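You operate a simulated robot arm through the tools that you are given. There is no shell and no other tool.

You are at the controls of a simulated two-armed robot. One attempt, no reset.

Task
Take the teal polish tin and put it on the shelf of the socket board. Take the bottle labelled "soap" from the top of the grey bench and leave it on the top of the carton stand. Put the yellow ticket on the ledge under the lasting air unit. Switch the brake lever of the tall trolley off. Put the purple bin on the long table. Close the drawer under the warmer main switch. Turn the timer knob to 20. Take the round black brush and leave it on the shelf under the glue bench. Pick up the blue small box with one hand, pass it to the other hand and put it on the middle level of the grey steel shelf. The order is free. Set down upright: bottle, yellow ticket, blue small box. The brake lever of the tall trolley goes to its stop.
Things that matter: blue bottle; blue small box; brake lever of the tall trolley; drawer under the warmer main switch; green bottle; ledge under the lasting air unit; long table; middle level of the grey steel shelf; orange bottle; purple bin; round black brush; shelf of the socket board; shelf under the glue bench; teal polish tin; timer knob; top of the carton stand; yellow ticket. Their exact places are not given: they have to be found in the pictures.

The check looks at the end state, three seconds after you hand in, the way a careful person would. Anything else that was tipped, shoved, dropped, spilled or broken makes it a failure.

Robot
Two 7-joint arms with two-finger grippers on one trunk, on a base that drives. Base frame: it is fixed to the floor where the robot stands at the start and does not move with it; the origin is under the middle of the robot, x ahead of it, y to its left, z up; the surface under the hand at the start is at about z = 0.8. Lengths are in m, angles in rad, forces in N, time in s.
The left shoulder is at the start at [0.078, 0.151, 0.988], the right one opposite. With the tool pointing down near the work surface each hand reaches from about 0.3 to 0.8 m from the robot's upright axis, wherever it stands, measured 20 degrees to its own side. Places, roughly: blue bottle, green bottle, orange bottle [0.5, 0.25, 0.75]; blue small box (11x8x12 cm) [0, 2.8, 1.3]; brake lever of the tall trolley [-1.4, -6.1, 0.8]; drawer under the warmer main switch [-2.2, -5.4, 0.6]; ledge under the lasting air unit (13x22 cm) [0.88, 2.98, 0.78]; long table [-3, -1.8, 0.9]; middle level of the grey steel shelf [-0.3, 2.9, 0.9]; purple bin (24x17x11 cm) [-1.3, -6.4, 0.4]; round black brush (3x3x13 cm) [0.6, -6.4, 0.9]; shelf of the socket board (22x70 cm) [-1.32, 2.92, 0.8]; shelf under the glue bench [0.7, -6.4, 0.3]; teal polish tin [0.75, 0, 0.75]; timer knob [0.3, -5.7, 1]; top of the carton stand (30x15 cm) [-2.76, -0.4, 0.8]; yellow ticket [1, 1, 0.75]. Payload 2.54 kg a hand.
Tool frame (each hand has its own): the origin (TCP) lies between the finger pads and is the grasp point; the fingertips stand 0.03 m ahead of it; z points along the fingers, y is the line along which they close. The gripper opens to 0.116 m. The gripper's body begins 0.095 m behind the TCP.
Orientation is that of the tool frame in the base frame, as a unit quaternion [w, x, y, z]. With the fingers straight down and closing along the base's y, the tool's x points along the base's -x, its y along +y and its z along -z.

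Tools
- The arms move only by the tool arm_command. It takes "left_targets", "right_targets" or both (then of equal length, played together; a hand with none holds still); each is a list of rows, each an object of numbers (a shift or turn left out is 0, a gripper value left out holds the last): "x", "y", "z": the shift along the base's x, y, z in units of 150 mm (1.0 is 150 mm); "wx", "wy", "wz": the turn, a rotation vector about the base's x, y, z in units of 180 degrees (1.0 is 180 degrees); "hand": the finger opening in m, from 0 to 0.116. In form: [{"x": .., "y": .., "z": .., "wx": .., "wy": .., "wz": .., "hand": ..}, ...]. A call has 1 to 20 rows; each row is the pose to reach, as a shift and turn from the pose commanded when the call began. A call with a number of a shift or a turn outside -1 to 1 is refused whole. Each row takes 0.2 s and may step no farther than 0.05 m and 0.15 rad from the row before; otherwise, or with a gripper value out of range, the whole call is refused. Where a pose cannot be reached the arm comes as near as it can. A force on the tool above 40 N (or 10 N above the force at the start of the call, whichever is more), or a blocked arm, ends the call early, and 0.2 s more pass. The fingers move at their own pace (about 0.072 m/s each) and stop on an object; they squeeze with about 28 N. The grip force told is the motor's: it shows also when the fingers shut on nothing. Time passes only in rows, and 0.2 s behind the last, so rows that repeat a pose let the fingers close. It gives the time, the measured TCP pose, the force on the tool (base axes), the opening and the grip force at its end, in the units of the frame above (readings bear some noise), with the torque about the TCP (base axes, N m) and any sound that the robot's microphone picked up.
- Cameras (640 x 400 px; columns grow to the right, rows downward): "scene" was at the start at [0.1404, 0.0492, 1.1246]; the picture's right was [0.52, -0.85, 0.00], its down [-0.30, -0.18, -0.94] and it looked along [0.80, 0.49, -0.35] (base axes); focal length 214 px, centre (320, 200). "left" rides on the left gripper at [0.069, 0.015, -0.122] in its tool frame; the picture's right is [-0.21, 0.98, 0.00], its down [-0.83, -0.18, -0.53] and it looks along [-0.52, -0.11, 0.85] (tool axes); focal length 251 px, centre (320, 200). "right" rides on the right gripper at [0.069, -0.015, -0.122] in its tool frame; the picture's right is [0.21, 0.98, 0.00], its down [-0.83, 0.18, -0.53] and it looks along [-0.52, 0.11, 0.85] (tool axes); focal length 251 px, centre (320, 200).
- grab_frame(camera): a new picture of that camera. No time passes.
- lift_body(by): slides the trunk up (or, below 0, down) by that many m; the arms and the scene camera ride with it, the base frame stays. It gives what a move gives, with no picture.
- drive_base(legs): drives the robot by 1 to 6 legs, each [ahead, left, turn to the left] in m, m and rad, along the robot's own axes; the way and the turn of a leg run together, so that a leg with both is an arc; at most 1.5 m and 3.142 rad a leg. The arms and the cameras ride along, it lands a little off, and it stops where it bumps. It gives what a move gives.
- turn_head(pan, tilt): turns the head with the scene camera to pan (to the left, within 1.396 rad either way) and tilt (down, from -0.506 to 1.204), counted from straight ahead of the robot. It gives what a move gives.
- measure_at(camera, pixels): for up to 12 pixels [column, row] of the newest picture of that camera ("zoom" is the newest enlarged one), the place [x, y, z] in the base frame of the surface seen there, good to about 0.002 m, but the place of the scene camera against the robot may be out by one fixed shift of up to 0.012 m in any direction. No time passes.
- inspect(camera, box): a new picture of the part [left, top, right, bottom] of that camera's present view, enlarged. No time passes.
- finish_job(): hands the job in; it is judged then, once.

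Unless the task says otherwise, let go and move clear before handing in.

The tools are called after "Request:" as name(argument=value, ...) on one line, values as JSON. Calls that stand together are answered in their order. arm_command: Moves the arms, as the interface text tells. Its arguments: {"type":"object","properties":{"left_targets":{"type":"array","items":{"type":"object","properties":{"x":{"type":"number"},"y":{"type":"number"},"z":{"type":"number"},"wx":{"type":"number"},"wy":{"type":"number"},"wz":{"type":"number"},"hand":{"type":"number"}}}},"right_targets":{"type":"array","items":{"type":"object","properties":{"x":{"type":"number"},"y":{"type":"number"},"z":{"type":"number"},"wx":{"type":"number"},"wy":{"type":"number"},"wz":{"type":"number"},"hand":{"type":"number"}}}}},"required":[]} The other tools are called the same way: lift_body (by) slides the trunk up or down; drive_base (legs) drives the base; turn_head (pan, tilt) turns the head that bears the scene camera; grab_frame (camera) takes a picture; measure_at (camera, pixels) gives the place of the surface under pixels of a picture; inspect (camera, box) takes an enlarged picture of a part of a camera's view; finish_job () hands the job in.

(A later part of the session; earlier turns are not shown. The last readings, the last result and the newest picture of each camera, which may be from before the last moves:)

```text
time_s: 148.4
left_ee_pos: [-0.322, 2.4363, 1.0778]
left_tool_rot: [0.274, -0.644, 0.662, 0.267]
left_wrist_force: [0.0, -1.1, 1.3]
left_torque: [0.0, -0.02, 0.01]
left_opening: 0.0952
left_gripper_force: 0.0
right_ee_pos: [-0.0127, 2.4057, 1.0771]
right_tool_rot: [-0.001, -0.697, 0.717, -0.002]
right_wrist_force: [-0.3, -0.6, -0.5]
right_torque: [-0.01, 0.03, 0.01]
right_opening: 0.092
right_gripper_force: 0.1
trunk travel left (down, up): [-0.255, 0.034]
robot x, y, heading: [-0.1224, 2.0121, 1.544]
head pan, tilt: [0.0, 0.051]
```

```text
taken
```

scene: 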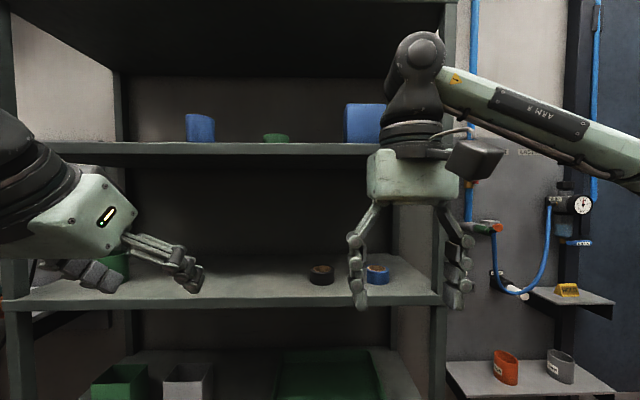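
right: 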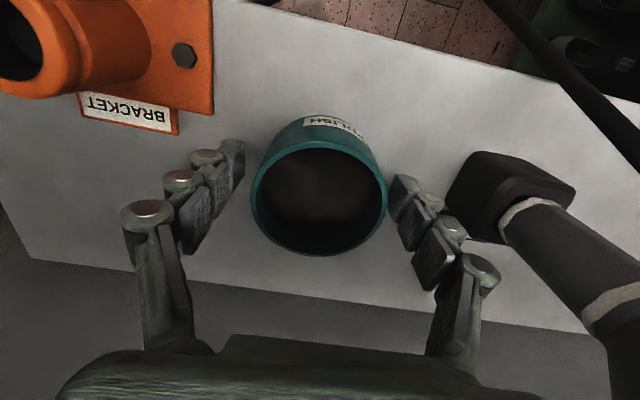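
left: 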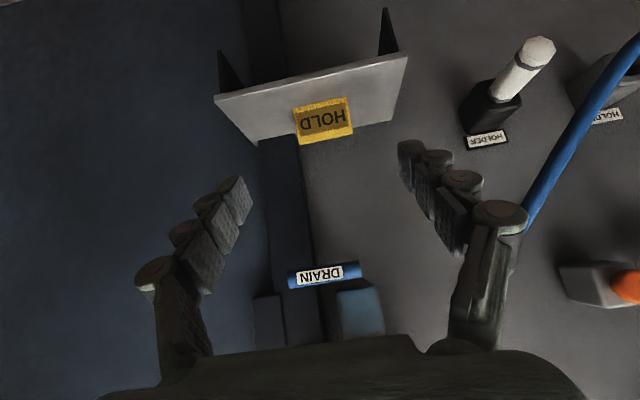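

The ticket is upright on its ledge at (567,290). Two blue objects are on the upper level: (200,128) and (362,122). Measuring both.

Request:
measure_at(camera="scene", pixels=[[187, 128], [214, 128], [200, 114], [200, 140], [346, 125], [376, 125], [362, 105], [362, 142], [275, 137], [230, 150], [320, 272], [378, 275]])

Request:
inspect(camera="scene", box=[160, 80, 400, 170])

```text
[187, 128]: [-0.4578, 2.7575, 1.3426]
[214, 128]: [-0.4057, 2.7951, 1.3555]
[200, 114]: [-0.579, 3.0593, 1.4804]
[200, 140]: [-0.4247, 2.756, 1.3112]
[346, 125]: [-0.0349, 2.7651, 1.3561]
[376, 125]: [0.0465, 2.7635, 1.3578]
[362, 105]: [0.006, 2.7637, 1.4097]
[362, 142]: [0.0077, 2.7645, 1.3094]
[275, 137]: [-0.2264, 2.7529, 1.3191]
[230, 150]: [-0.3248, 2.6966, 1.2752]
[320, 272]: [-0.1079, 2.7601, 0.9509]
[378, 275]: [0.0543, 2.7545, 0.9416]
```

```text
2.67 times, centred on (280, 125) of scene
```

zoom: 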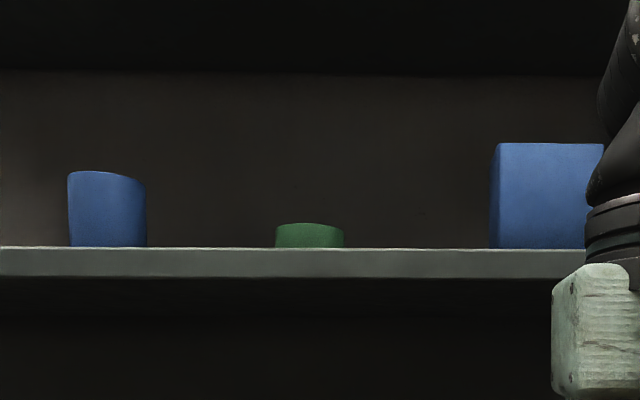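

The box to take is the rectangular one at x≈0.01 (front face y≈2.764, z≈1.30–1.42); the one at x≈-0.43 is a round cup. I'll raise the trunk and turn the right hand to point forward for a level approach.

Request:
lift_body(by=0.032)

Request:
arm_command(right_targets=[{"x": 0.01, "z": 0.09, "wx": 0.045}, {"x": 0.02, "z": 0.18, "wx": 0.09}, {"x": 0.03, "z": 0.27, "wx": 0.135}, {"x": 0.04, "z": 0.36, "wx": 0.18}, {"x": 0.05, "z": 0.45, "wx": 0.225}, {"x": 0.06, "z": 0.54, "wx": 0.27}, {"x": 0.07, "z": 0.63, "wx": 0.315}, {"x": 0.08, "z": 0.72, "wx": 0.36}, {"x": 0.09, "z": 0.81, "wx": 0.405}, {"x": 0.1, "z": 0.9, "wx": 0.45}, {"x": 0.1, "z": 1.0, "wx": 0.495}])

Request:
grab_frame(camera="scene")

Request:
grab_frame(camera="right")

```text
time_s: 149.2
left_ee_pos: [-0.3213, 2.4367, 1.1098]
left_tool_rot: [0.274, -0.644, 0.662, 0.267]
left_wrist_force: [0.9, 0.7, 0.1]
left_torque: [0.03, 0.0, 0.03]
left_opening: 0.095
left_gripper_force: 0.1
right_ee_pos: [-0.0133, 2.4073, 1.1078]
right_tool_rot: [0.0, -0.697, 0.718, -0.002]
right_wrist_force: [-0.2, 0.4, 0.2]
right_torque: [-0.03, 0.0, 0.02]
right_opening: 0.0922
right_gripper_force: 0.1
trunk travel left (down, up): [-0.287, 0.002]
robot x, y, heading: [-0.1227, 2.0139, 1.549]
head pan, tilt: [0.0, 0.051]
```

```text
time_s: 151.6
left_ee_pos: [-0.3215, 2.4364, 1.11]
left_tool_rot: [0.274, -0.645, 0.662, 0.267]
left_wrist_force: [0.0, 0.0, 0.3]
left_torque: [-0.01, -0.01, 0.0]
left_opening: 0.0948
left_gripper_force: 0.1
right_ee_pos: [0.003, 2.4131, 1.2647]
right_tool_rot: [0.484, -0.493, 0.523, 0.499]
right_wrist_force: [0.0, 0.5, -0.9]
right_torque: [0.0, 0.01, -0.02]
right_opening: 0.0921
right_gripper_force: 0.1
right hand out of reach, approached as far as the arm can: row 11
trunk travel left (down, up): [-0.287, 0.002]
robot x, y, heading: [-0.1187, 2.0141, 1.546]
head pan, tilt: [0.0, 0.051]
```

```text
taken
```

scene: 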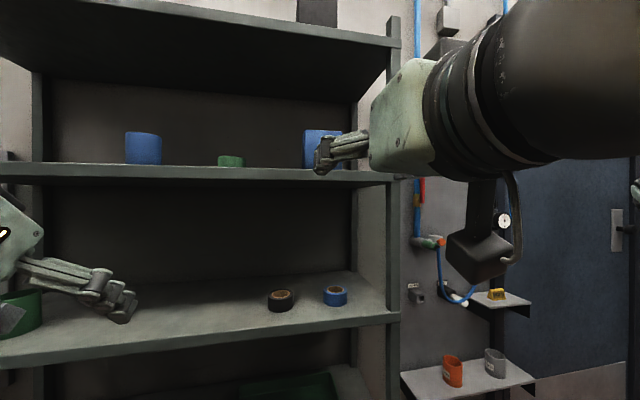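

```text
taken
```

right: 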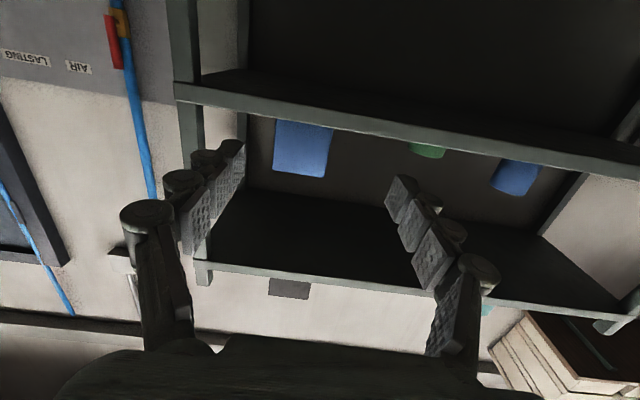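

The right hand now points forward; its camera body hangs below the wrist at (480,255), so I'll pitch the hand ~25° down and raise it to look at the box from above the board.

Request:
arm_command(right_targets=[{"x": 0.01, "y": 0.16, "z": 0.18, "wx": -0.03, "hand": 0.116}, {"x": 0.02, "y": 0.32, "z": 0.36, "wx": -0.06}, {"x": 0.03, "y": 0.48, "z": 0.54, "wx": -0.09}, {"x": 0.04, "y": 0.64, "z": 0.72, "wx": -0.12}, {"x": 0.05, "y": 0.8, "z": 0.9, "wx": -0.135}, {"x": 0.05, "y": 0.8, "z": 0.95, "wx": -0.135}])

Request:
grab_frame(camera="right")

Request:
grab_frame(camera="scene")

```text
time_s: 153.0
left_ee_pos: [-0.3221, 2.4362, 1.1099]
left_tool_rot: [0.275, -0.644, 0.662, 0.267]
left_wrist_force: [-0.4, -0.2, -0.2]
left_torque: [0.0, -0.01, 0.0]
left_opening: 0.0952
left_gripper_force: 0.1
right_ee_pos: [0.0094, 2.5273, 1.4079]
right_tool_rot: [0.372, -0.589, 0.607, 0.383]
right_wrist_force: [0.1, -0.2, -0.3]
right_torque: [-0.03, 0.02, -0.01]
right_opening: 0.1159
right_gripper_force: 0.0
trunk travel left (down, up): [-0.287, 0.002]
robot x, y, heading: [-0.1187, 2.0133, 1.547]
head pan, tilt: [0.0, 0.051]
```

```text
taken
```

right: 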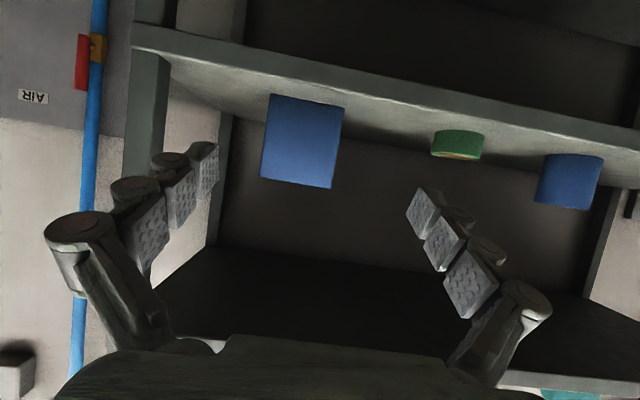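

```text
taken
```

scene: 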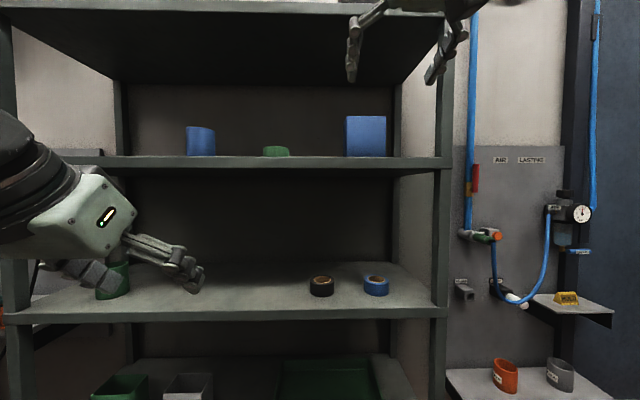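

The box is clear at (302,140) in the right camera (image upside down). Measuring its corners and the board.

Request:
measure_at(camera="right", pixels=[[273, 98], [340, 109], [328, 184], [265, 175], [302, 140], [268, 140], [334, 145], [400, 118], [302, 90], [250, 75], [455, 145], [215, 160]])

Request:
inspect(camera="right", box=[230, 70, 390, 210])

Request:
inspect(camera="scene", box=[320, 90, 420, 180])

```text
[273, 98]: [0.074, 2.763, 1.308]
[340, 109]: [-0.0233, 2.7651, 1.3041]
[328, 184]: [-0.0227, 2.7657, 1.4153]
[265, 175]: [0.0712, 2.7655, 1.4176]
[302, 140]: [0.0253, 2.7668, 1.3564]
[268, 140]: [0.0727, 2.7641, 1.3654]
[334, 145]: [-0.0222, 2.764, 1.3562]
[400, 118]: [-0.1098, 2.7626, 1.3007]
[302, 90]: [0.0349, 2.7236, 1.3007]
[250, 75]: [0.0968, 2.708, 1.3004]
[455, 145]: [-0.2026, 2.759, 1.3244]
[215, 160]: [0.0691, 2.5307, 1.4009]
```

```text
2.86 times, centred on (310, 140) of right
```

zoom: 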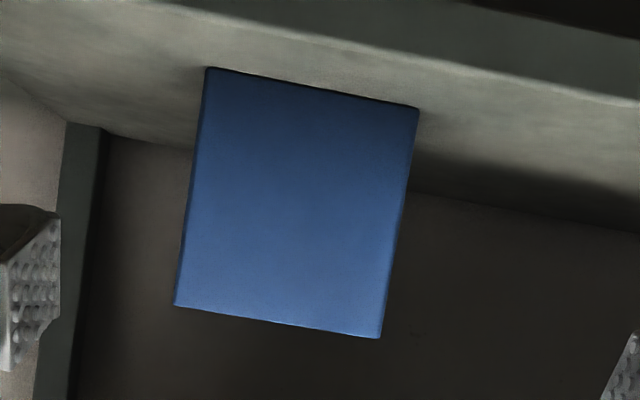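

```text
4.44 times, centred on (370, 135) of scene
```

zoom: 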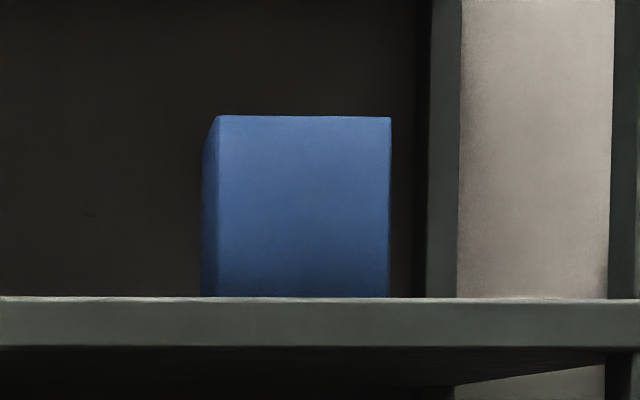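

Front face at y≈2.765, board z≈1.300, top ≈1.42. I need exact left/right edges for the 11 cm grip, so I'll re-zoom with the right camera and measure near the edges.

Request:
inspect(camera="right", box=[230, 70, 390, 210])

Request:
measure_at(camera="zoom", pixels=[[186, 220], [189, 220], [193, 220], [401, 220], [397, 220], [393, 220], [181, 280], [184, 280], [391, 280], [387, 280], [205, 75], [416, 112]])

```text
2.86 times, centred on (310, 140) of right
```

zoom: 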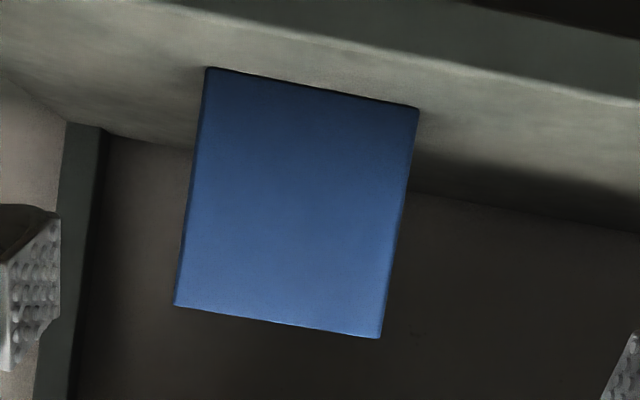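

```text
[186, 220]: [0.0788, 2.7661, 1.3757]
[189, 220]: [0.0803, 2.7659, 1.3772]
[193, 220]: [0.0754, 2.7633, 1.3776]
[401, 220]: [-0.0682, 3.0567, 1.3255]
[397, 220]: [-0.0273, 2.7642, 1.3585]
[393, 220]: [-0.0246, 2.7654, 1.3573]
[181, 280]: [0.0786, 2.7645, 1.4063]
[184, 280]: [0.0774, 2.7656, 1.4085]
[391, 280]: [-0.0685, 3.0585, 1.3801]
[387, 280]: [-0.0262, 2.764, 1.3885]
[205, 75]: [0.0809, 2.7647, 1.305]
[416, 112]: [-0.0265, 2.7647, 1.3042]
```

The box spans x -0.028…0.080 (centre 0.026), so an 11 cm grip needs alignment within ~3 mm. I'll correct the small yaw/roll error and move to a pre-grasp pose centred on x=0.026.

Request:
arm_command(right_targets=[{"x": 0.055, "y": 0.25, "z": -0.03, "wx": 0.0014, "wy": -0.0043, "wz": 0.0021}, {"x": 0.11, "y": 0.5, "z": -0.06, "wx": 0.0027, "wy": -0.0085, "wz": 0.0042}, {"x": 0.11, "y": 0.75, "z": -0.09, "wx": 0.0027, "wy": -0.0085, "wz": 0.0042}, {"x": 0.11, "y": 1.0, "z": -0.12, "wx": 0.0027, "wy": -0.0085, "wz": 0.0042}, {"x": 0.11, "y": 1.0, "z": -0.12, "wx": 0.0027, "wy": -0.0085, "wz": 0.0042}])

Request:
grab_frame(camera="right")

```text
time_s: 154.2
left_ee_pos: [-0.3215, 2.4372, 1.1102]
left_tool_rot: [0.273, -0.645, 0.662, 0.267]
left_wrist_force: [-0.4, 0.1, 0.1]
left_torque: [-0.01, 0.04, -0.02]
left_opening: 0.0952
left_gripper_force: 0.2
right_ee_pos: [0.0249, 2.6806, 1.3875]
right_tool_rot: [0.382, -0.595, 0.597, 0.38]
right_wrist_force: [0.3, -0.2, 0.5]
right_torque: [0.0, -0.02, -0.01]
right_opening: 0.1158
right_gripper_force: 0.0
trunk travel left (down, up): [-0.287, 0.002]
robot x, y, heading: [-0.1202, 2.0113, 1.547]
head pan, tilt: [0.0, 0.051]
```

```text
taken
```

right: 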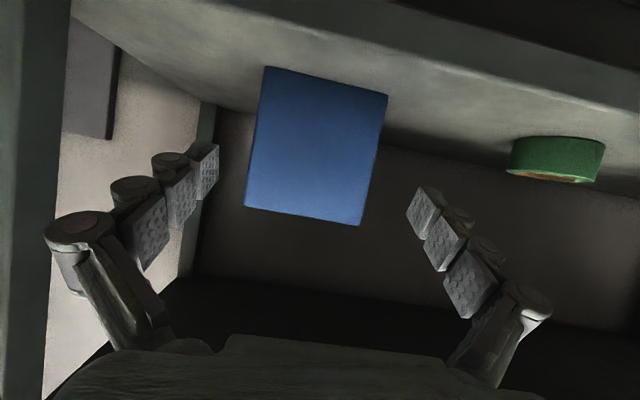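

Measuring box edges and fingertip inner faces from here: box edges near y-row 180, fingertips at (217,160) and (415,205).

Request:
inspect(camera="right", box=[180, 60, 460, 240])

Request:
measure_at(camera="right", pixels=[[218, 148], [218, 170], [214, 190], [410, 205], [422, 188], [417, 215], [250, 180], [253, 150], [373, 180], [377, 150], [247, 206], [360, 222]])

```text
2.22 times, centred on (320, 150) of right
```

zoom: 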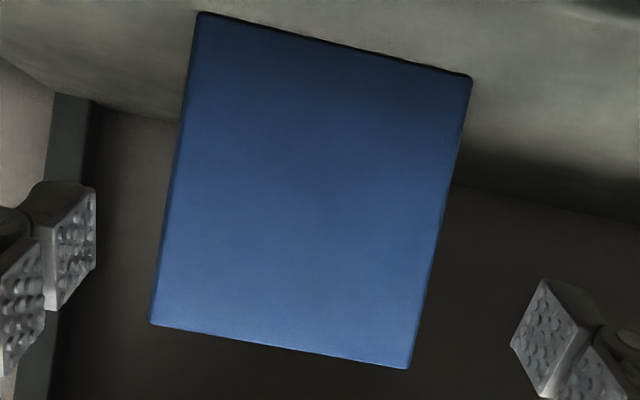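

```text
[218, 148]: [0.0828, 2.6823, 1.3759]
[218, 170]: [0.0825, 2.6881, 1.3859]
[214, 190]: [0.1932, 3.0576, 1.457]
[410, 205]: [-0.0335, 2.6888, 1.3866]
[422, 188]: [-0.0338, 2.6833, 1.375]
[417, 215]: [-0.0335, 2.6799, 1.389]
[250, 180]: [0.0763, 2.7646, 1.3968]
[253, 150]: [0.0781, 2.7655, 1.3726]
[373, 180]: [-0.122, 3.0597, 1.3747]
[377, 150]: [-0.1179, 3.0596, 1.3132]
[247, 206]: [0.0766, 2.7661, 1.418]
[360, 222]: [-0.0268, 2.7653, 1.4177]
```

Fingers' inner faces at x=0.0827 and -0.0335 (centre 0.0246). Checking box edges more finely in the zoom.

Request:
measure_at(camera="zoom", pixels=[[168, 230], [170, 230], [173, 230], [176, 230], [442, 230], [439, 230], [436, 230], [155, 310], [158, 310], [424, 310], [421, 310], [418, 310]])

```text
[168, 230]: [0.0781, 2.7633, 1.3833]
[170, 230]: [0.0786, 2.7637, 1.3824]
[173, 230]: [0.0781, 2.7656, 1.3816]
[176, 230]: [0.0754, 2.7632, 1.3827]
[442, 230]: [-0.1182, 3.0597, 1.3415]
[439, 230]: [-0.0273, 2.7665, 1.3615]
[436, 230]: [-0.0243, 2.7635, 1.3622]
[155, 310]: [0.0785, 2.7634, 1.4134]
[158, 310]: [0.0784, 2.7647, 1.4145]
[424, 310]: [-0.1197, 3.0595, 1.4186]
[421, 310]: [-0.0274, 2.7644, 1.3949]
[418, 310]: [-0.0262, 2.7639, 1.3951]
```

Box edges x≈0.079 and -0.028 → centre 0.0255. I'll shift +1 mm and advance 5 cm so the tips are just short of the face, then verify.

Request:
arm_command(right_targets=[{"x": 0.007, "y": 0.17, "z": 0}, {"x": 0.007, "y": 0.33, "z": 0}, {"x": 0.007, "y": 0.33, "z": 0}])

Request:
grab_frame(camera="right")

Request:
inspect(camera="right", box=[180, 60, 460, 240])

```text
time_s: 155.0
left_ee_pos: [-0.3218, 2.4367, 1.1097]
left_tool_rot: [0.275, -0.644, 0.662, 0.267]
left_wrist_force: [-0.2, -0.5, 0.7]
left_torque: [0.01, 0.01, 0.02]
left_opening: 0.0949
left_gripper_force: 0.2
right_ee_pos: [0.0243, 2.7301, 1.3844]
right_tool_rot: [-0.381, 0.596, -0.596, -0.38]
right_wrist_force: [0.4, 0.1, 0.6]
right_torque: [0.01, 0.02, 0.01]
right_opening: 0.1159
right_gripper_force: 0.1
trunk travel left (down, up): [-0.287, 0.002]
robot x, y, heading: [-0.1203, 2.0137, 1.546]
head pan, tilt: [0.0, 0.051]
```

```text
taken
```

right: 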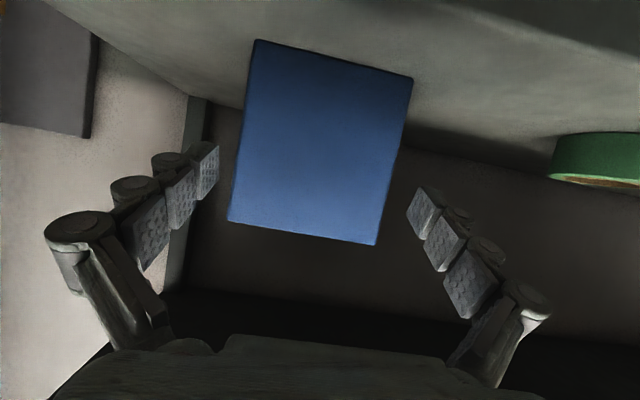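

```text
2.22 times, centred on (320, 150) of right
```

zoom: 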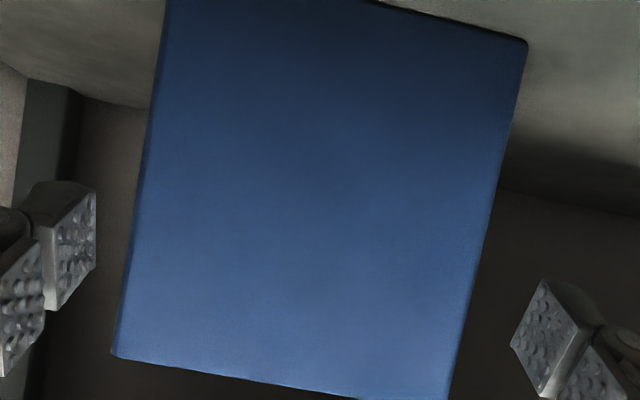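

Request:
measure_at(camera="zoom", pixels=[[92, 215], [92, 260], [516, 340], [545, 290], [138, 230], [133, 270], [128, 310], [480, 260], [476, 280], [472, 300], [468, 320], [120, 350]])

```text
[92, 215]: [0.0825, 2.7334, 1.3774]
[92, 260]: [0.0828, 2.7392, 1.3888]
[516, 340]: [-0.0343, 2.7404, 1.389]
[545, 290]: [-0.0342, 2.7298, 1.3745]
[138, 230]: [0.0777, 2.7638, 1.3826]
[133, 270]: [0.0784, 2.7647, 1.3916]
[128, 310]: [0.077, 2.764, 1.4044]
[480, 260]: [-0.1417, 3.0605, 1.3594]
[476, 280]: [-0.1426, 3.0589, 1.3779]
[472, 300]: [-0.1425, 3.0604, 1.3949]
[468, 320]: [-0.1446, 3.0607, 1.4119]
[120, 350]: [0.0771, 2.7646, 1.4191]
```

Finger faces 0.0826/-0.0342 against box 0.079/-0.028: about 4 and 6 mm clearance. Shift +1.3 mm and advance 5.5 cm around the box.

Request:
arm_command(right_targets=[{"x": 0.009, "y": 0.0, "z": 0}, {"x": 0.009, "y": 0.12, "z": 0}, {"x": 0.009, "y": 0.24, "z": 0}, {"x": 0.009, "y": 0.36, "z": 0}, {"x": 0.009, "y": 0.36, "z": 0}])

Request:
grab_frame(camera="right")

```text
time_s: 156.2
left_ee_pos: [-0.3219, 2.4367, 1.1107]
left_tool_rot: [0.274, -0.644, 0.662, 0.268]
left_wrist_force: [0.3, -0.3, -0.1]
left_torque: [0.0, 0.03, -0.02]
left_opening: 0.095
left_gripper_force: 0.0
right_ee_pos: [0.0281, 2.7807, 1.3872]
right_tool_rot: [-0.38, 0.597, -0.596, -0.38]
right_wrist_force: [-0.5, -0.6, 0.1]
right_torque: [-0.01, 0.02, -0.02]
right_opening: 0.1159
right_gripper_force: 0.0
trunk travel left (down, up): [-0.287, 0.002]
robot x, y, heading: [-0.125, 2.0088, 1.548]
head pan, tilt: [0.0, 0.051]
```

```text
taken
```

right: 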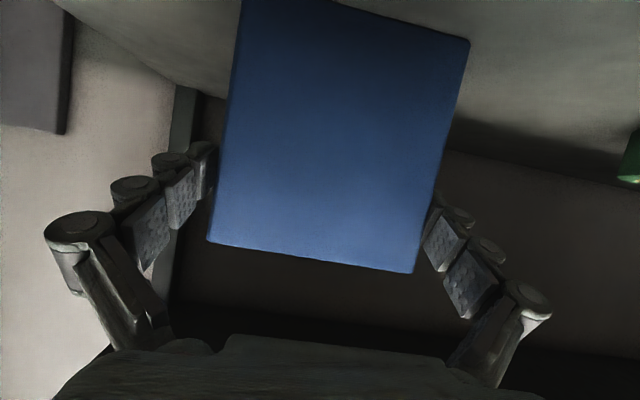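

The fingers straddle the box without contact. Closing the right gripper.

Request:
arm_command(right_targets=[{"hand": 0.0}, {"hand": 0.0}, {"hand": 0.0}, {"hand": 0.0}])

Request:
grab_frame(camera="right")

```text
time_s: 157.2
left_ee_pos: [-0.3221, 2.4362, 1.1089]
left_tool_rot: [0.275, -0.644, 0.663, 0.267]
left_wrist_force: [0.4, 0.4, 0.4]
left_torque: [0.01, 0.0, 0.01]
left_opening: 0.0952
left_gripper_force: 0.1
right_ee_pos: [0.028, 2.7817, 1.3868]
right_tool_rot: [0.381, -0.596, 0.596, 0.38]
right_wrist_force: [-0.8, -0.2, 1.4]
right_torque: [-0.01, 0.08, -0.01]
right_opening: 0.1088
right_gripper_force: 28.1
trunk travel left (down, up): [-0.287, 0.002]
robot x, y, heading: [-0.1218, 2.0129, 1.543]
head pan, tilt: [0.0, 0.051]
```

```text
taken
```

right: 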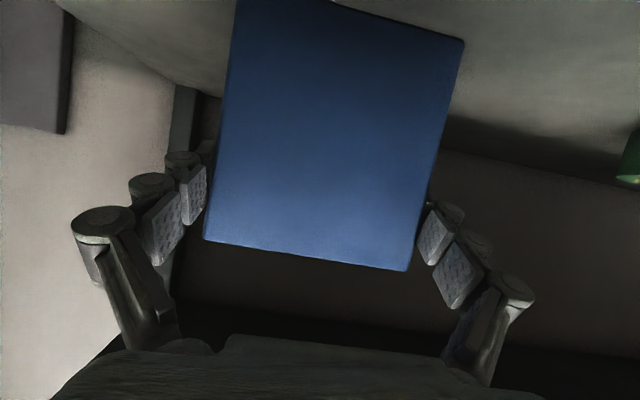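

The box is held (0.109 m, 28 N). Lifting it 4.5 cm, then backing the base out of the shelf.

Request:
arm_command(right_targets=[{"z": 0.1}, {"z": 0.2}, {"z": 0.3}, {"z": 0.3}])

Request:
grab_frame(camera="scene")

Request:
grab_frame(camera="right")

```text
time_s: 158.2
left_ee_pos: [-0.3216, 2.4365, 1.1105]
left_tool_rot: [0.274, -0.644, 0.663, 0.266]
left_wrist_force: [0.2, 0.6, 0.2]
left_torque: [0.02, 0.0, 0.0]
left_opening: 0.0949
left_gripper_force: 0.0
right_ee_pos: [0.0276, 2.7802, 1.4318]
right_tool_rot: [0.382, -0.596, 0.596, 0.38]
right_wrist_force: [1.0, 0.5, -0.7]
right_torque: [-0.02, 0.05, 0.01]
right_opening: 0.1089
right_gripper_force: 27.4
trunk travel left (down, up): [-0.287, 0.002]
robot x, y, heading: [-0.1238, 2.0158, 1.544]
head pan, tilt: [0.0, 0.051]
```

```text
taken
```

scene: 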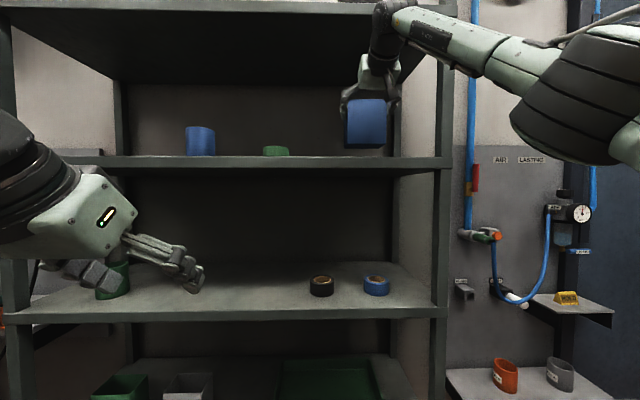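

```text
taken
```

right: 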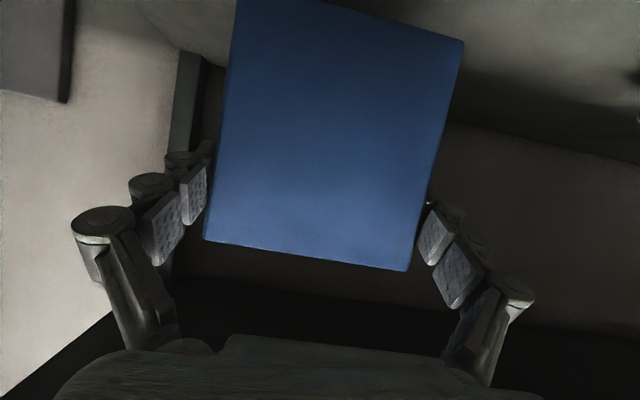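

Box is lifted clean of the board. Backing the base 0.3 m and correcting heading to π/2.

Request:
drive_base(legs=[[-0.3, 0, 0.02]])

Request:
grab_frame(camera="scene")

```text
time_s: 160.2
left_ee_pos: [-0.3342, 2.1379, 1.1098]
left_tool_rot: [0.273, -0.649, 0.657, 0.269]
left_wrist_force: [-0.6, -0.4, 0.5]
left_torque: [0.01, -0.04, 0.0]
left_opening: 0.095
left_gripper_force: 0.1
right_ee_pos: [0.0098, 2.4882, 1.432]
right_tool_rot: [-0.377, 0.601, -0.591, -0.383]
right_wrist_force: [0.3, -0.2, -0.9]
right_torque: [0.02, 0.0, -0.01]
right_opening: 0.1091
right_gripper_force: 28.3
trunk travel left (down, up): [-0.287, 0.002]
robot x, y, heading: [-0.1297, 1.7186, 1.56]
head pan, tilt: [0.0, 0.051]
```

```text
taken
```

scene: 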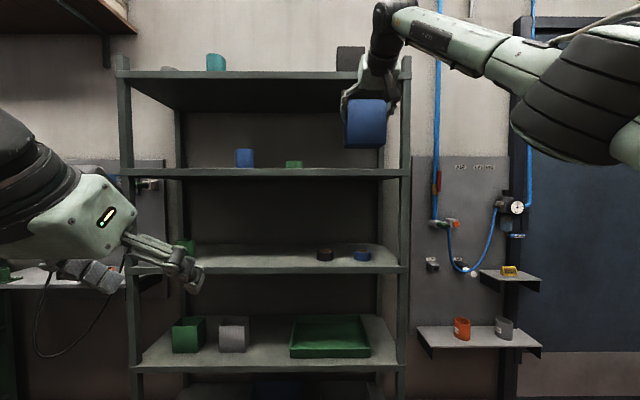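

Now lower/bring in the right hand with the box, and turn the left hand to point right (toward the box) with a 20° down pitch — both together.

Request:
arm_command(left_targets=[{"x": -0.01, "y": 0.07, "z": 0.03, "wx": 0.0098, "wy": -0.0099, "wz": -0.0443, "hand": 0.11}, {"x": -0.03, "y": 0.14, "z": 0.06, "wx": 0.0196, "wy": -0.0198, "wz": -0.0886}, {"x": -0.05, "y": 0.21, "z": 0.09, "wx": 0.0294, "wy": -0.0297, "wz": -0.1329}, {"x": -0.07, "y": 0.28, "z": 0.12, "wx": 0.0392, "wy": -0.0396, "wz": -0.1772}, {"x": -0.09, "y": 0.35, "z": 0.15, "wx": 0.049, "wy": -0.0495, "wz": -0.2215}, {"x": -0.11, "y": 0.42, "z": 0.18, "wx": 0.0589, "wy": -0.0594, "wz": -0.2659}, {"x": -0.13, "y": 0.49, "z": 0.21, "wx": 0.0687, "wy": -0.0693, "wz": -0.3102}, {"x": -0.14, "y": 0.56, "z": 0.24, "wx": 0.0785, "wy": -0.0792, "wz": -0.3545}, {"x": -0.14, "y": 0.63, "z": 0.27, "wx": 0.0883, "wy": -0.0891, "wz": -0.3988}, {"x": -0.14, "y": 0.7, "z": 0.3, "wx": 0.0981, "wy": -0.099, "wz": -0.4431}, {"x": -0.14, "y": 0.77, "z": 0.33, "wx": 0.1079, "wy": -0.1089, "wz": -0.4874}], right_targets=[{"x": 0, "y": -0.09, "z": -0.09}, {"x": 0, "y": -0.18, "z": -0.18}, {"x": 0, "y": -0.27, "z": -0.27}, {"x": 0, "y": -0.36, "z": -0.36}, {"x": 0, "y": -0.45, "z": -0.45}, {"x": 0, "y": -0.54, "z": -0.54}, {"x": 0, "y": -0.63, "z": -0.63}, {"x": 0, "y": -0.72, "z": -0.72}, {"x": 0, "y": -0.81, "z": -0.81}, {"x": 0, "y": -0.9, "z": -0.9}, {"x": 0, "y": -0.98, "z": -0.98}])

Request:
grab_frame(camera="scene")

Request:
grab_frame(camera="left")

```text
time_s: 162.6
left_ee_pos: [-0.3563, 2.2556, 1.1585]
left_tool_rot: [0.573, -0.001, 0.819, 0.001]
left_wrist_force: [-0.3, 0.7, 0.8]
left_torque: [-0.01, 0.03, 0.02]
left_opening: 0.11
left_gripper_force: 0.1
right_ee_pos: [0.0102, 2.3401, 1.2847]
right_tool_rot: [-0.377, 0.601, -0.592, -0.383]
right_wrist_force: [0.7, 0.5, -1.0]
right_torque: [-0.03, 0.01, -0.04]
right_opening: 0.1088
right_gripper_force: 28.2
trunk travel left (down, up): [-0.287, 0.002]
robot x, y, heading: [-0.1268, 1.7203, 1.562]
head pan, tilt: [0.0, 0.051]
```

```text
taken
```

scene: 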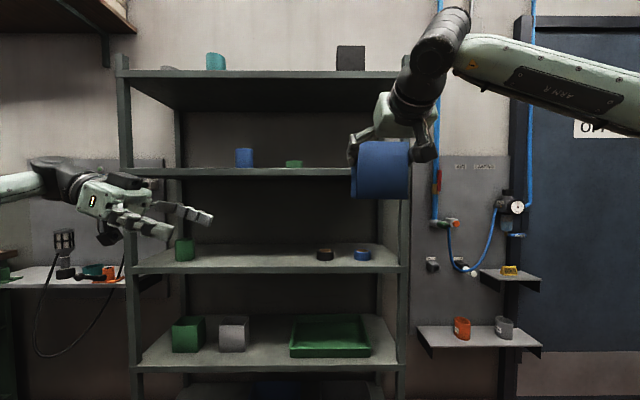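

```text
taken
```

left: 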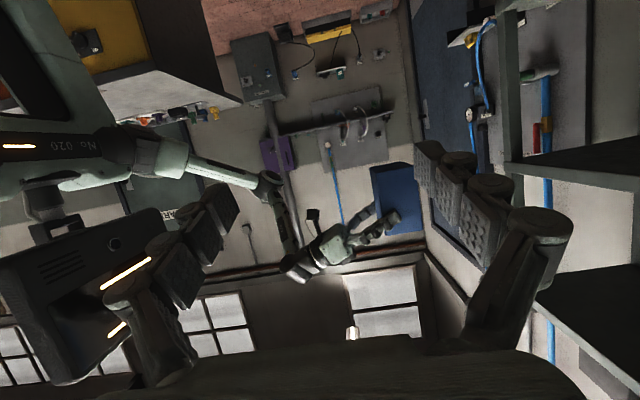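

Both arms got there; the box hangs level in the right hand. I'll lower the box a bit and bring the left hand level with it, still ~15 cm to its left.

Request:
arm_command(left_targets=[{"x": 0.167, "y": 0.178, "z": 0.05}, {"x": 0.333, "y": 0.357, "z": 0.1}, {"x": 0.5, "y": 0.535, "z": 0.155}, {"x": 0.667, "y": 0.713, "z": 0.21}, {"x": 0.667, "y": 0.713, "z": 0.21}], right_targets=[{"z": -0.067}, {"z": -0.133}, {"z": -0.2}, {"z": -0.267}, {"z": -0.267}])

Request:
grab_frame(camera="left")

Request:
grab_frame(camera="scene")

```text
time_s: 163.8
left_ee_pos: [-0.2533, 2.3604, 1.1892]
left_tool_rot: [0.573, -0.001, 0.82, 0.001]
left_wrist_force: [0.3, -0.7, 0.3]
left_torque: [-0.02, -0.03, 0.0]
left_opening: 0.1101
left_gripper_force: 0.0
right_ee_pos: [0.0086, 2.3405, 1.2435]
right_tool_rot: [-0.378, 0.601, -0.591, -0.383]
right_wrist_force: [-0.1, 0.2, 0.0]
right_torque: [0.0, -0.01, -0.01]
right_opening: 0.109
right_gripper_force: 28.3
trunk travel left (down, up): [-0.287, 0.002]
robot x, y, heading: [-0.1259, 1.7171, 1.562]
head pan, tilt: [0.0, 0.051]
```

```text
taken
```

left: 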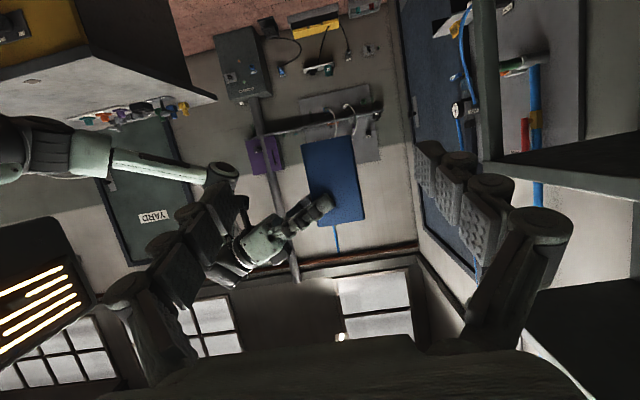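

```text
taken
```

scene: 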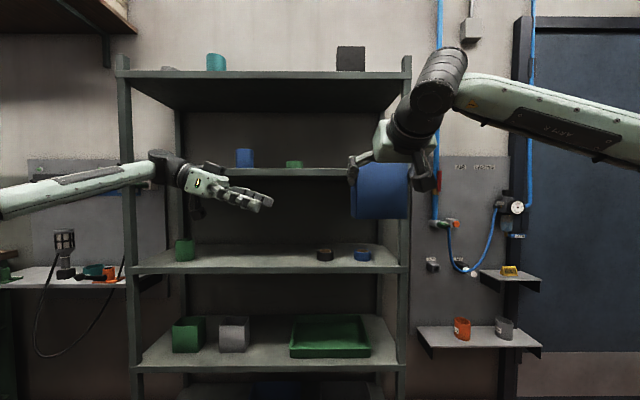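

The box's left face appears at (335,180) in the left camera. Measuring its corners.

Request:
measure_at(camera="left", pixels=[[306, 148], [352, 140], [362, 215], [320, 222], [340, 170], [305, 165], [357, 180], [325, 200], [430, 150], [230, 195]])

Request:
inspect(camera="left", box=[240, 110, 420, 260])

```text
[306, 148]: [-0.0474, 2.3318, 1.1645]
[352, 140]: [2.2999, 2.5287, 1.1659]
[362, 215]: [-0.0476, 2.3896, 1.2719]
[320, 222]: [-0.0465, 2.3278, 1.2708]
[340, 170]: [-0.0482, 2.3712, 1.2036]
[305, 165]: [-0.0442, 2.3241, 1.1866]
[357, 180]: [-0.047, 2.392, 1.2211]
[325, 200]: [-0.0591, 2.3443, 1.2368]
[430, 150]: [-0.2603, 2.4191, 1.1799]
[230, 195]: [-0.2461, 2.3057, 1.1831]
```

```text
2.67 times, centred on (330, 185) of left
```

zoom: 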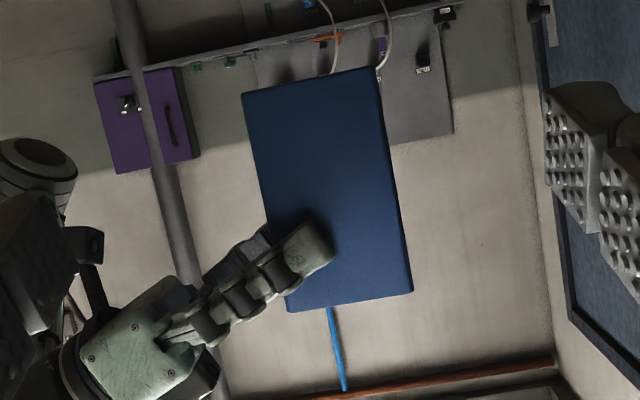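

Box left face x≈-0.0475, y 2.323–2.400, z 1.158–1.278; left fingers are centred on it at y≈2.362 and pass ~3 cm below the right fingers. Advancing the left hand 13 cm to the right.

Request:
arm_command(left_targets=[{"x": 0.29, "y": 0.007}, {"x": 0.58, "y": 0.013}, {"x": 0.867, "y": 0.013}, {"x": 0.867, "y": 0.013}])

Request:
grab_frame(camera="left")

Request:
inspect(camera="scene", box=[240, 120, 460, 260])

```text
time_s: 164.8
left_ee_pos: [-0.124, 2.3589, 1.1875]
left_tool_rot: [0.573, -0.003, 0.819, 0.002]
left_wrist_force: [0.7, 0.6, 0.0]
left_torque: [0.03, 0.0, 0.01]
left_opening: 0.1099
left_gripper_force: 0.0
left hand out of reach, approached as far as the arm can: row 3, 4
right_ee_pos: [0.0095, 2.3411, 1.2444]
right_tool_rot: [-0.377, 0.601, -0.591, -0.383]
right_wrist_force: [0.0, 0.4, 0.0]
right_torque: [-0.02, -0.02, -0.01]
right_opening: 0.1087
right_gripper_force: 28.3
trunk travel left (down, up): [-0.287, 0.002]
robot x, y, heading: [-0.1257, 1.7204, 1.558]
head pan, tilt: [0.0, 0.051]
```

```text
taken
```

left: 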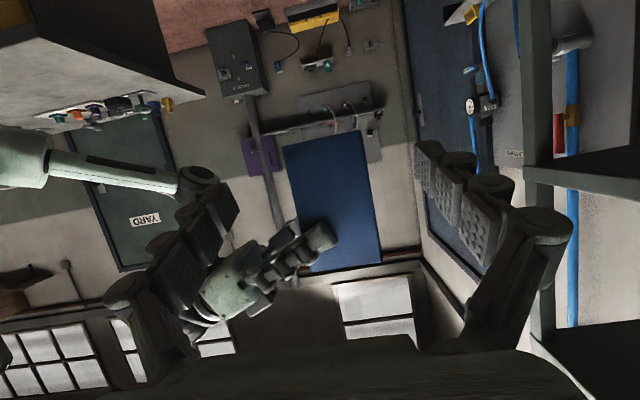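

```text
2.86 times, centred on (350, 190) of scene
```

zoom: 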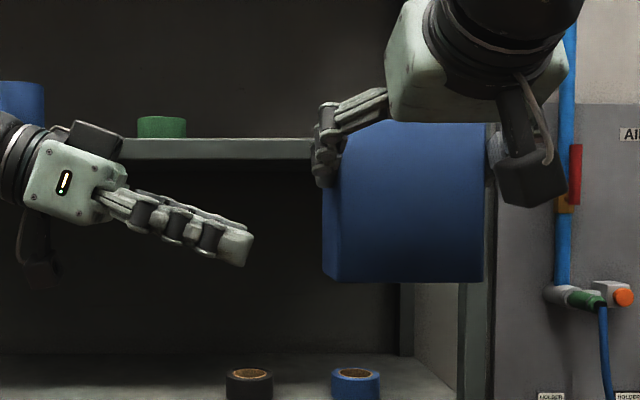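

The left arm is at its limit at x≈-0.124, so I'll bring the box to it: move the right hand 5 cm left, check, then the rest.

Request:
arm_command(right_targets=[{"x": -0.17}, {"x": -0.33}, {"x": -0.33}])

Request:
grab_frame(camera="left")

Request:
inspect(camera="scene", box=[240, 120, 460, 260])

```text
time_s: 165.6
left_ee_pos: [-0.1236, 2.3577, 1.1871]
left_tool_rot: [0.574, -0.002, 0.819, 0.002]
left_wrist_force: [0.1, -0.5, -0.2]
left_torque: [0.02, 0.0, 0.01]
left_opening: 0.1099
left_gripper_force: 0.1
right_ee_pos: [-0.0421, 2.3425, 1.2434]
right_tool_rot: [-0.378, 0.601, -0.592, -0.382]
right_wrist_force: [1.5, 0.5, -0.7]
right_torque: [-0.01, -0.01, -0.04]
right_opening: 0.109
right_gripper_force: 28.2
trunk travel left (down, up): [-0.287, 0.002]
robot x, y, heading: [-0.1268, 1.717, 1.559]
head pan, tilt: [0.0, 0.051]
```

```text
taken
```

left: 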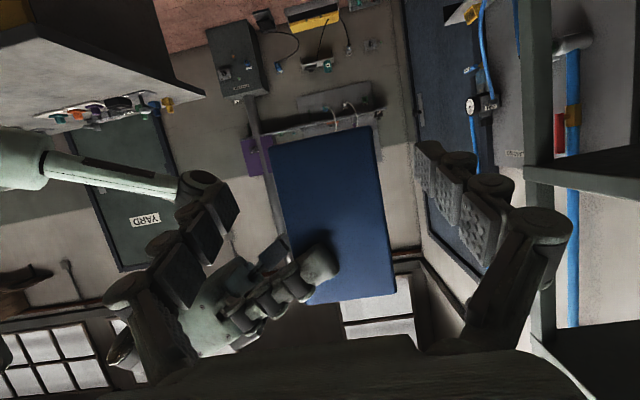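

```text
2.86 times, centred on (350, 190) of scene
```

zoom: 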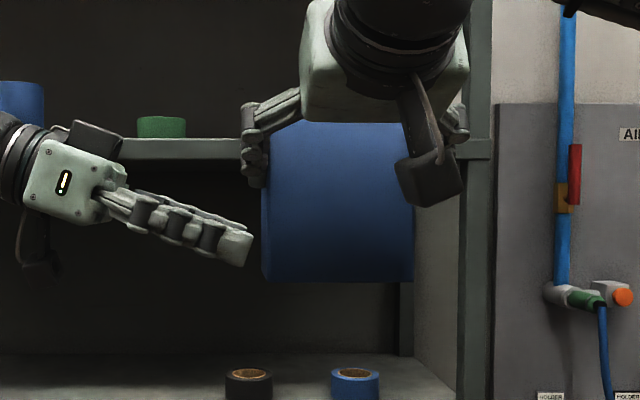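

Vertical gap between the two hands' fingers is comfortable. Moving the box another 5 cm left into the open left gripper.

Request:
arm_command(right_targets=[{"x": -0.11}, {"x": -0.22}, {"x": -0.33}, {"x": -0.33}])

Request:
grab_frame(camera="left")

Request:
inspect(camera="scene", box=[240, 120, 460, 260])

```text
time_s: 166.6
left_ee_pos: [-0.1238, 2.357, 1.1878]
left_tool_rot: [0.573, -0.002, 0.819, 0.002]
left_wrist_force: [-0.8, 0.5, 0.2]
left_torque: [0.02, 0.02, 0.02]
left_opening: 0.1099
left_gripper_force: 0.1
right_ee_pos: [-0.0902, 2.3424, 1.2435]
right_tool_rot: [-0.377, 0.601, -0.591, -0.383]
right_wrist_force: [-0.4, -0.1, -0.4]
right_torque: [-0.02, -0.01, 0.0]
right_opening: 0.1089
right_gripper_force: 27.7
trunk travel left (down, up): [-0.287, 0.002]
robot x, y, heading: [-0.1239, 1.719, 1.557]
head pan, tilt: [0.0, 0.051]
```

```text
taken
```

left: 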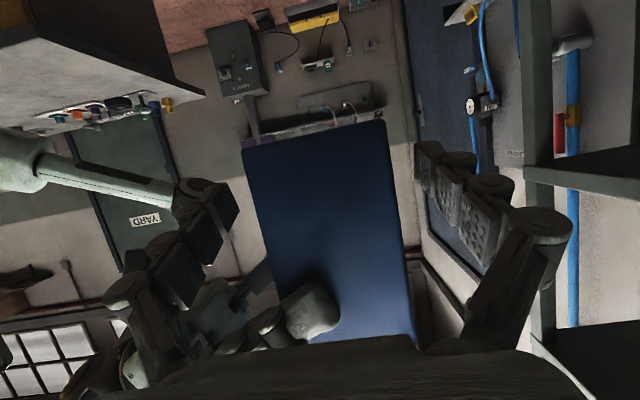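

```text
2.86 times, centred on (350, 190) of scene
```

zoom: 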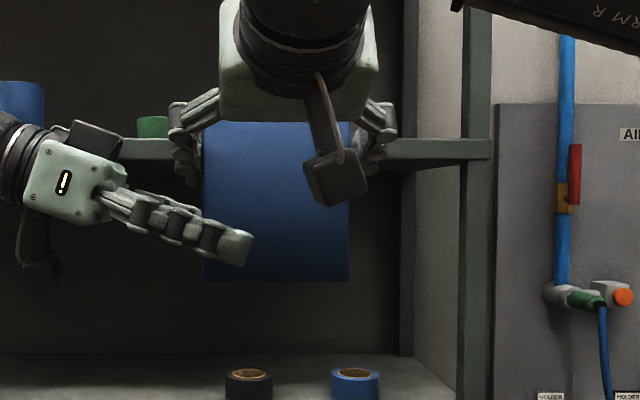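

Left fingers straddle the box. Measuring centring: box edges vs. the finger faces in the left image.

Request:
measure_at(camera="left", pixels=[[253, 170], [262, 200], [390, 170], [396, 200], [420, 160], [430, 190], [236, 205], [225, 230], [320, 180], [315, 310]])

```text
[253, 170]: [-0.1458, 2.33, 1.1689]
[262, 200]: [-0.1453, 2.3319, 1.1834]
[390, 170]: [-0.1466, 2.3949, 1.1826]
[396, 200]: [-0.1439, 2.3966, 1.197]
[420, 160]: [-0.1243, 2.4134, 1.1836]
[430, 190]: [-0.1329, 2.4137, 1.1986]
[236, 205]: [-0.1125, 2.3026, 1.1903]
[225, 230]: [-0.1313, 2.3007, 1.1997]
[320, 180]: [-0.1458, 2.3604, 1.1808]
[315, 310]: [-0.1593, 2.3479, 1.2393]
```

Box centre y≈2.364 vs. finger centre 2.358; I'll shift the box 6 mm back toward the robot and then close the left gripper.

Request:
arm_command(right_targets=[{"y": -0.04}, {"y": -0.04}])

Request:
arm_command(left_targets=[{"hand": 0.0}, {"hand": 0.0}, {"hand": 0.0}, {"hand": 0.0}, {"hand": 0.0}])

Request:
grab_frame(camera="left")

```text
time_s: 167.2
left_ee_pos: [-0.1252, 2.3575, 1.1876]
left_tool_rot: [0.573, -0.002, 0.819, 0.001]
left_wrist_force: [0.2, 0.0, -1.0]
left_torque: [-0.03, -0.03, -0.02]
left_opening: 0.1096
left_gripper_force: 0.1
right_ee_pos: [-0.0898, 2.3358, 1.2445]
right_tool_rot: [-0.377, 0.601, -0.591, -0.383]
right_wrist_force: [-0.1, 0.3, 0.2]
right_torque: [0.0, -0.01, -0.03]
right_opening: 0.1087
right_gripper_force: 27.9
trunk travel left (down, up): [-0.287, 0.002]
robot x, y, heading: [-0.1272, 1.717, 1.559]
head pan, tilt: [0.0, 0.051]
```

```text
time_s: 168.4
left_ee_pos: [-0.1225, 2.3571, 1.1891]
left_tool_rot: [0.573, -0.001, 0.819, 0.001]
left_wrist_force: [-7.8, -22.7, 0.5]
left_torque: [0.29, -0.17, -0.42]
left_opening: 0.0691
left_gripper_force: 28.2
right_ee_pos: [-0.087, 2.336, 1.2451]
right_tool_rot: [-0.379, 0.6, -0.592, -0.383]
right_wrist_force: [7.4, 22.2, -2.0]
right_torque: [0.91, -0.25, -0.5]
right_opening: 0.1086
right_gripper_force: 27.6
trunk travel left (down, up): [-0.287, 0.002]
robot x, y, heading: [-0.1289, 1.7144, 1.561]
head pan, tilt: [0.0, 0.051]
```

```text
taken
```

left: 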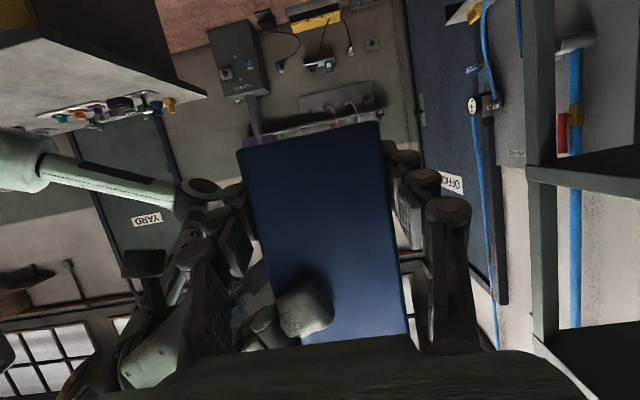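

The left gripper closed on the box (0.069 m, 28 N) with a 22 N side load between the arms. I'll relax it by yielding the right hand ~3 mm in +y before releasing.

Request:
arm_command(right_targets=[{"x": 0.004, "y": 0.02}, {"x": 0.004, "y": 0.02}])

```text
time_s: 169.0
left_ee_pos: [-0.1254, 2.3596, 1.1886]
left_tool_rot: [0.574, -0.003, 0.819, 0.002]
left_wrist_force: [-8.3, -12.6, 2.5]
left_torque: [0.07, -0.12, -0.65]
left_opening: 0.0689
left_gripper_force: 28.0
right_ee_pos: [-0.0889, 2.3394, 1.2453]
right_tool_rot: [-0.376, 0.602, -0.591, -0.383]
right_wrist_force: [6.9, 13.4, -4.6]
right_torque: [0.59, -0.5, 0.04]
right_opening: 0.1085
right_gripper_force: 28.4
trunk travel left (down, up): [-0.287, 0.002]
robot x, y, heading: [-0.1271, 1.7161, 1.56]
head pan, tilt: [0.0, 0.051]
```

Request:
arm_command(right_targets=[{"x": 0.015, "y": 0.025}, {"x": 0.015, "y": 0.025}])

```text
time_s: 169.6
left_ee_pos: [-0.1245, 2.3602, 1.1881]
left_tool_rot: [0.574, -0.005, 0.819, 0.004]
left_wrist_force: [-0.5, 9.1, 4.1]
left_torque: [-0.17, 0.15, 0.25]
left_opening: 0.0689
left_gripper_force: 28.0
right_ee_pos: [-0.0888, 2.341, 1.2442]
right_tool_rot: [-0.376, 0.604, -0.589, -0.384]
right_wrist_force: [0.1, -8.1, -4.2]
right_torque: [-0.34, -0.26, 0.04]
right_opening: 0.1089
right_gripper_force: 27.7
trunk travel left (down, up): [-0.287, 0.002]
robot x, y, heading: [-0.1255, 1.7181, 1.56]
head pan, tilt: [0.0, 0.051]
```

Load is now small (9 N the other way); a 1.5 mm back-off, then open the right gripper.

Request:
arm_command(right_targets=[{"y": -0.01, "hand": 0.0}, {"y": -0.01, "hand": 0.116}, {"y": -0.01, "hand": 0.116}, {"y": -0.01, "hand": 0.116}])

Request:
grab_frame(camera="right")

Request:
inspect(camera="scene", box=[240, 120, 460, 260])

```text
time_s: 170.6
left_ee_pos: [-0.1248, 2.359, 1.1888]
left_tool_rot: [0.573, -0.002, 0.82, 0.001]
left_wrist_force: [0.1, 0.8, 0.0]
left_torque: [-0.04, 0.04, 0.01]
left_opening: 0.0688
left_gripper_force: 28.3
right_ee_pos: [-0.0876, 2.3402, 1.2455]
right_tool_rot: [-0.378, 0.601, -0.591, -0.383]
right_wrist_force: [0.1, 0.1, 0.5]
right_torque: [0.01, 0.0, 0.01]
right_opening: 0.116
right_gripper_force: 0.1
trunk travel left (down, up): [-0.287, 0.002]
robot x, y, heading: [-0.129, 1.7167, 1.562]
head pan, tilt: [0.0, 0.051]
```

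```text
taken
```

right: 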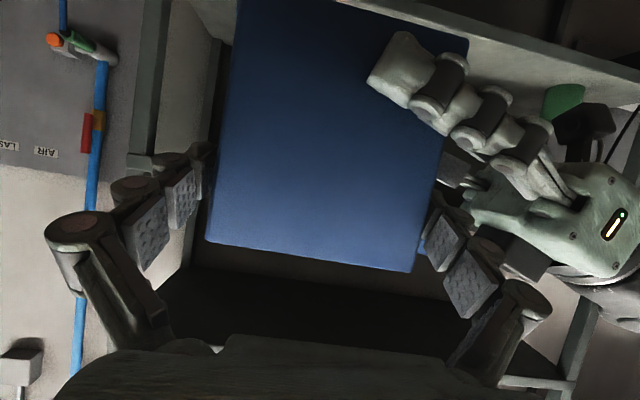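

```text
2.86 times, centred on (350, 190) of scene
```

zoom: 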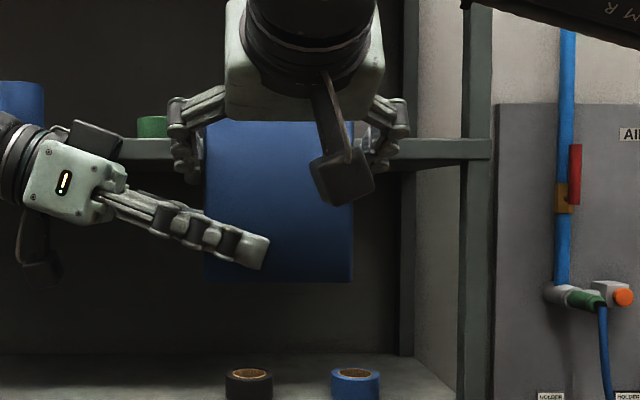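

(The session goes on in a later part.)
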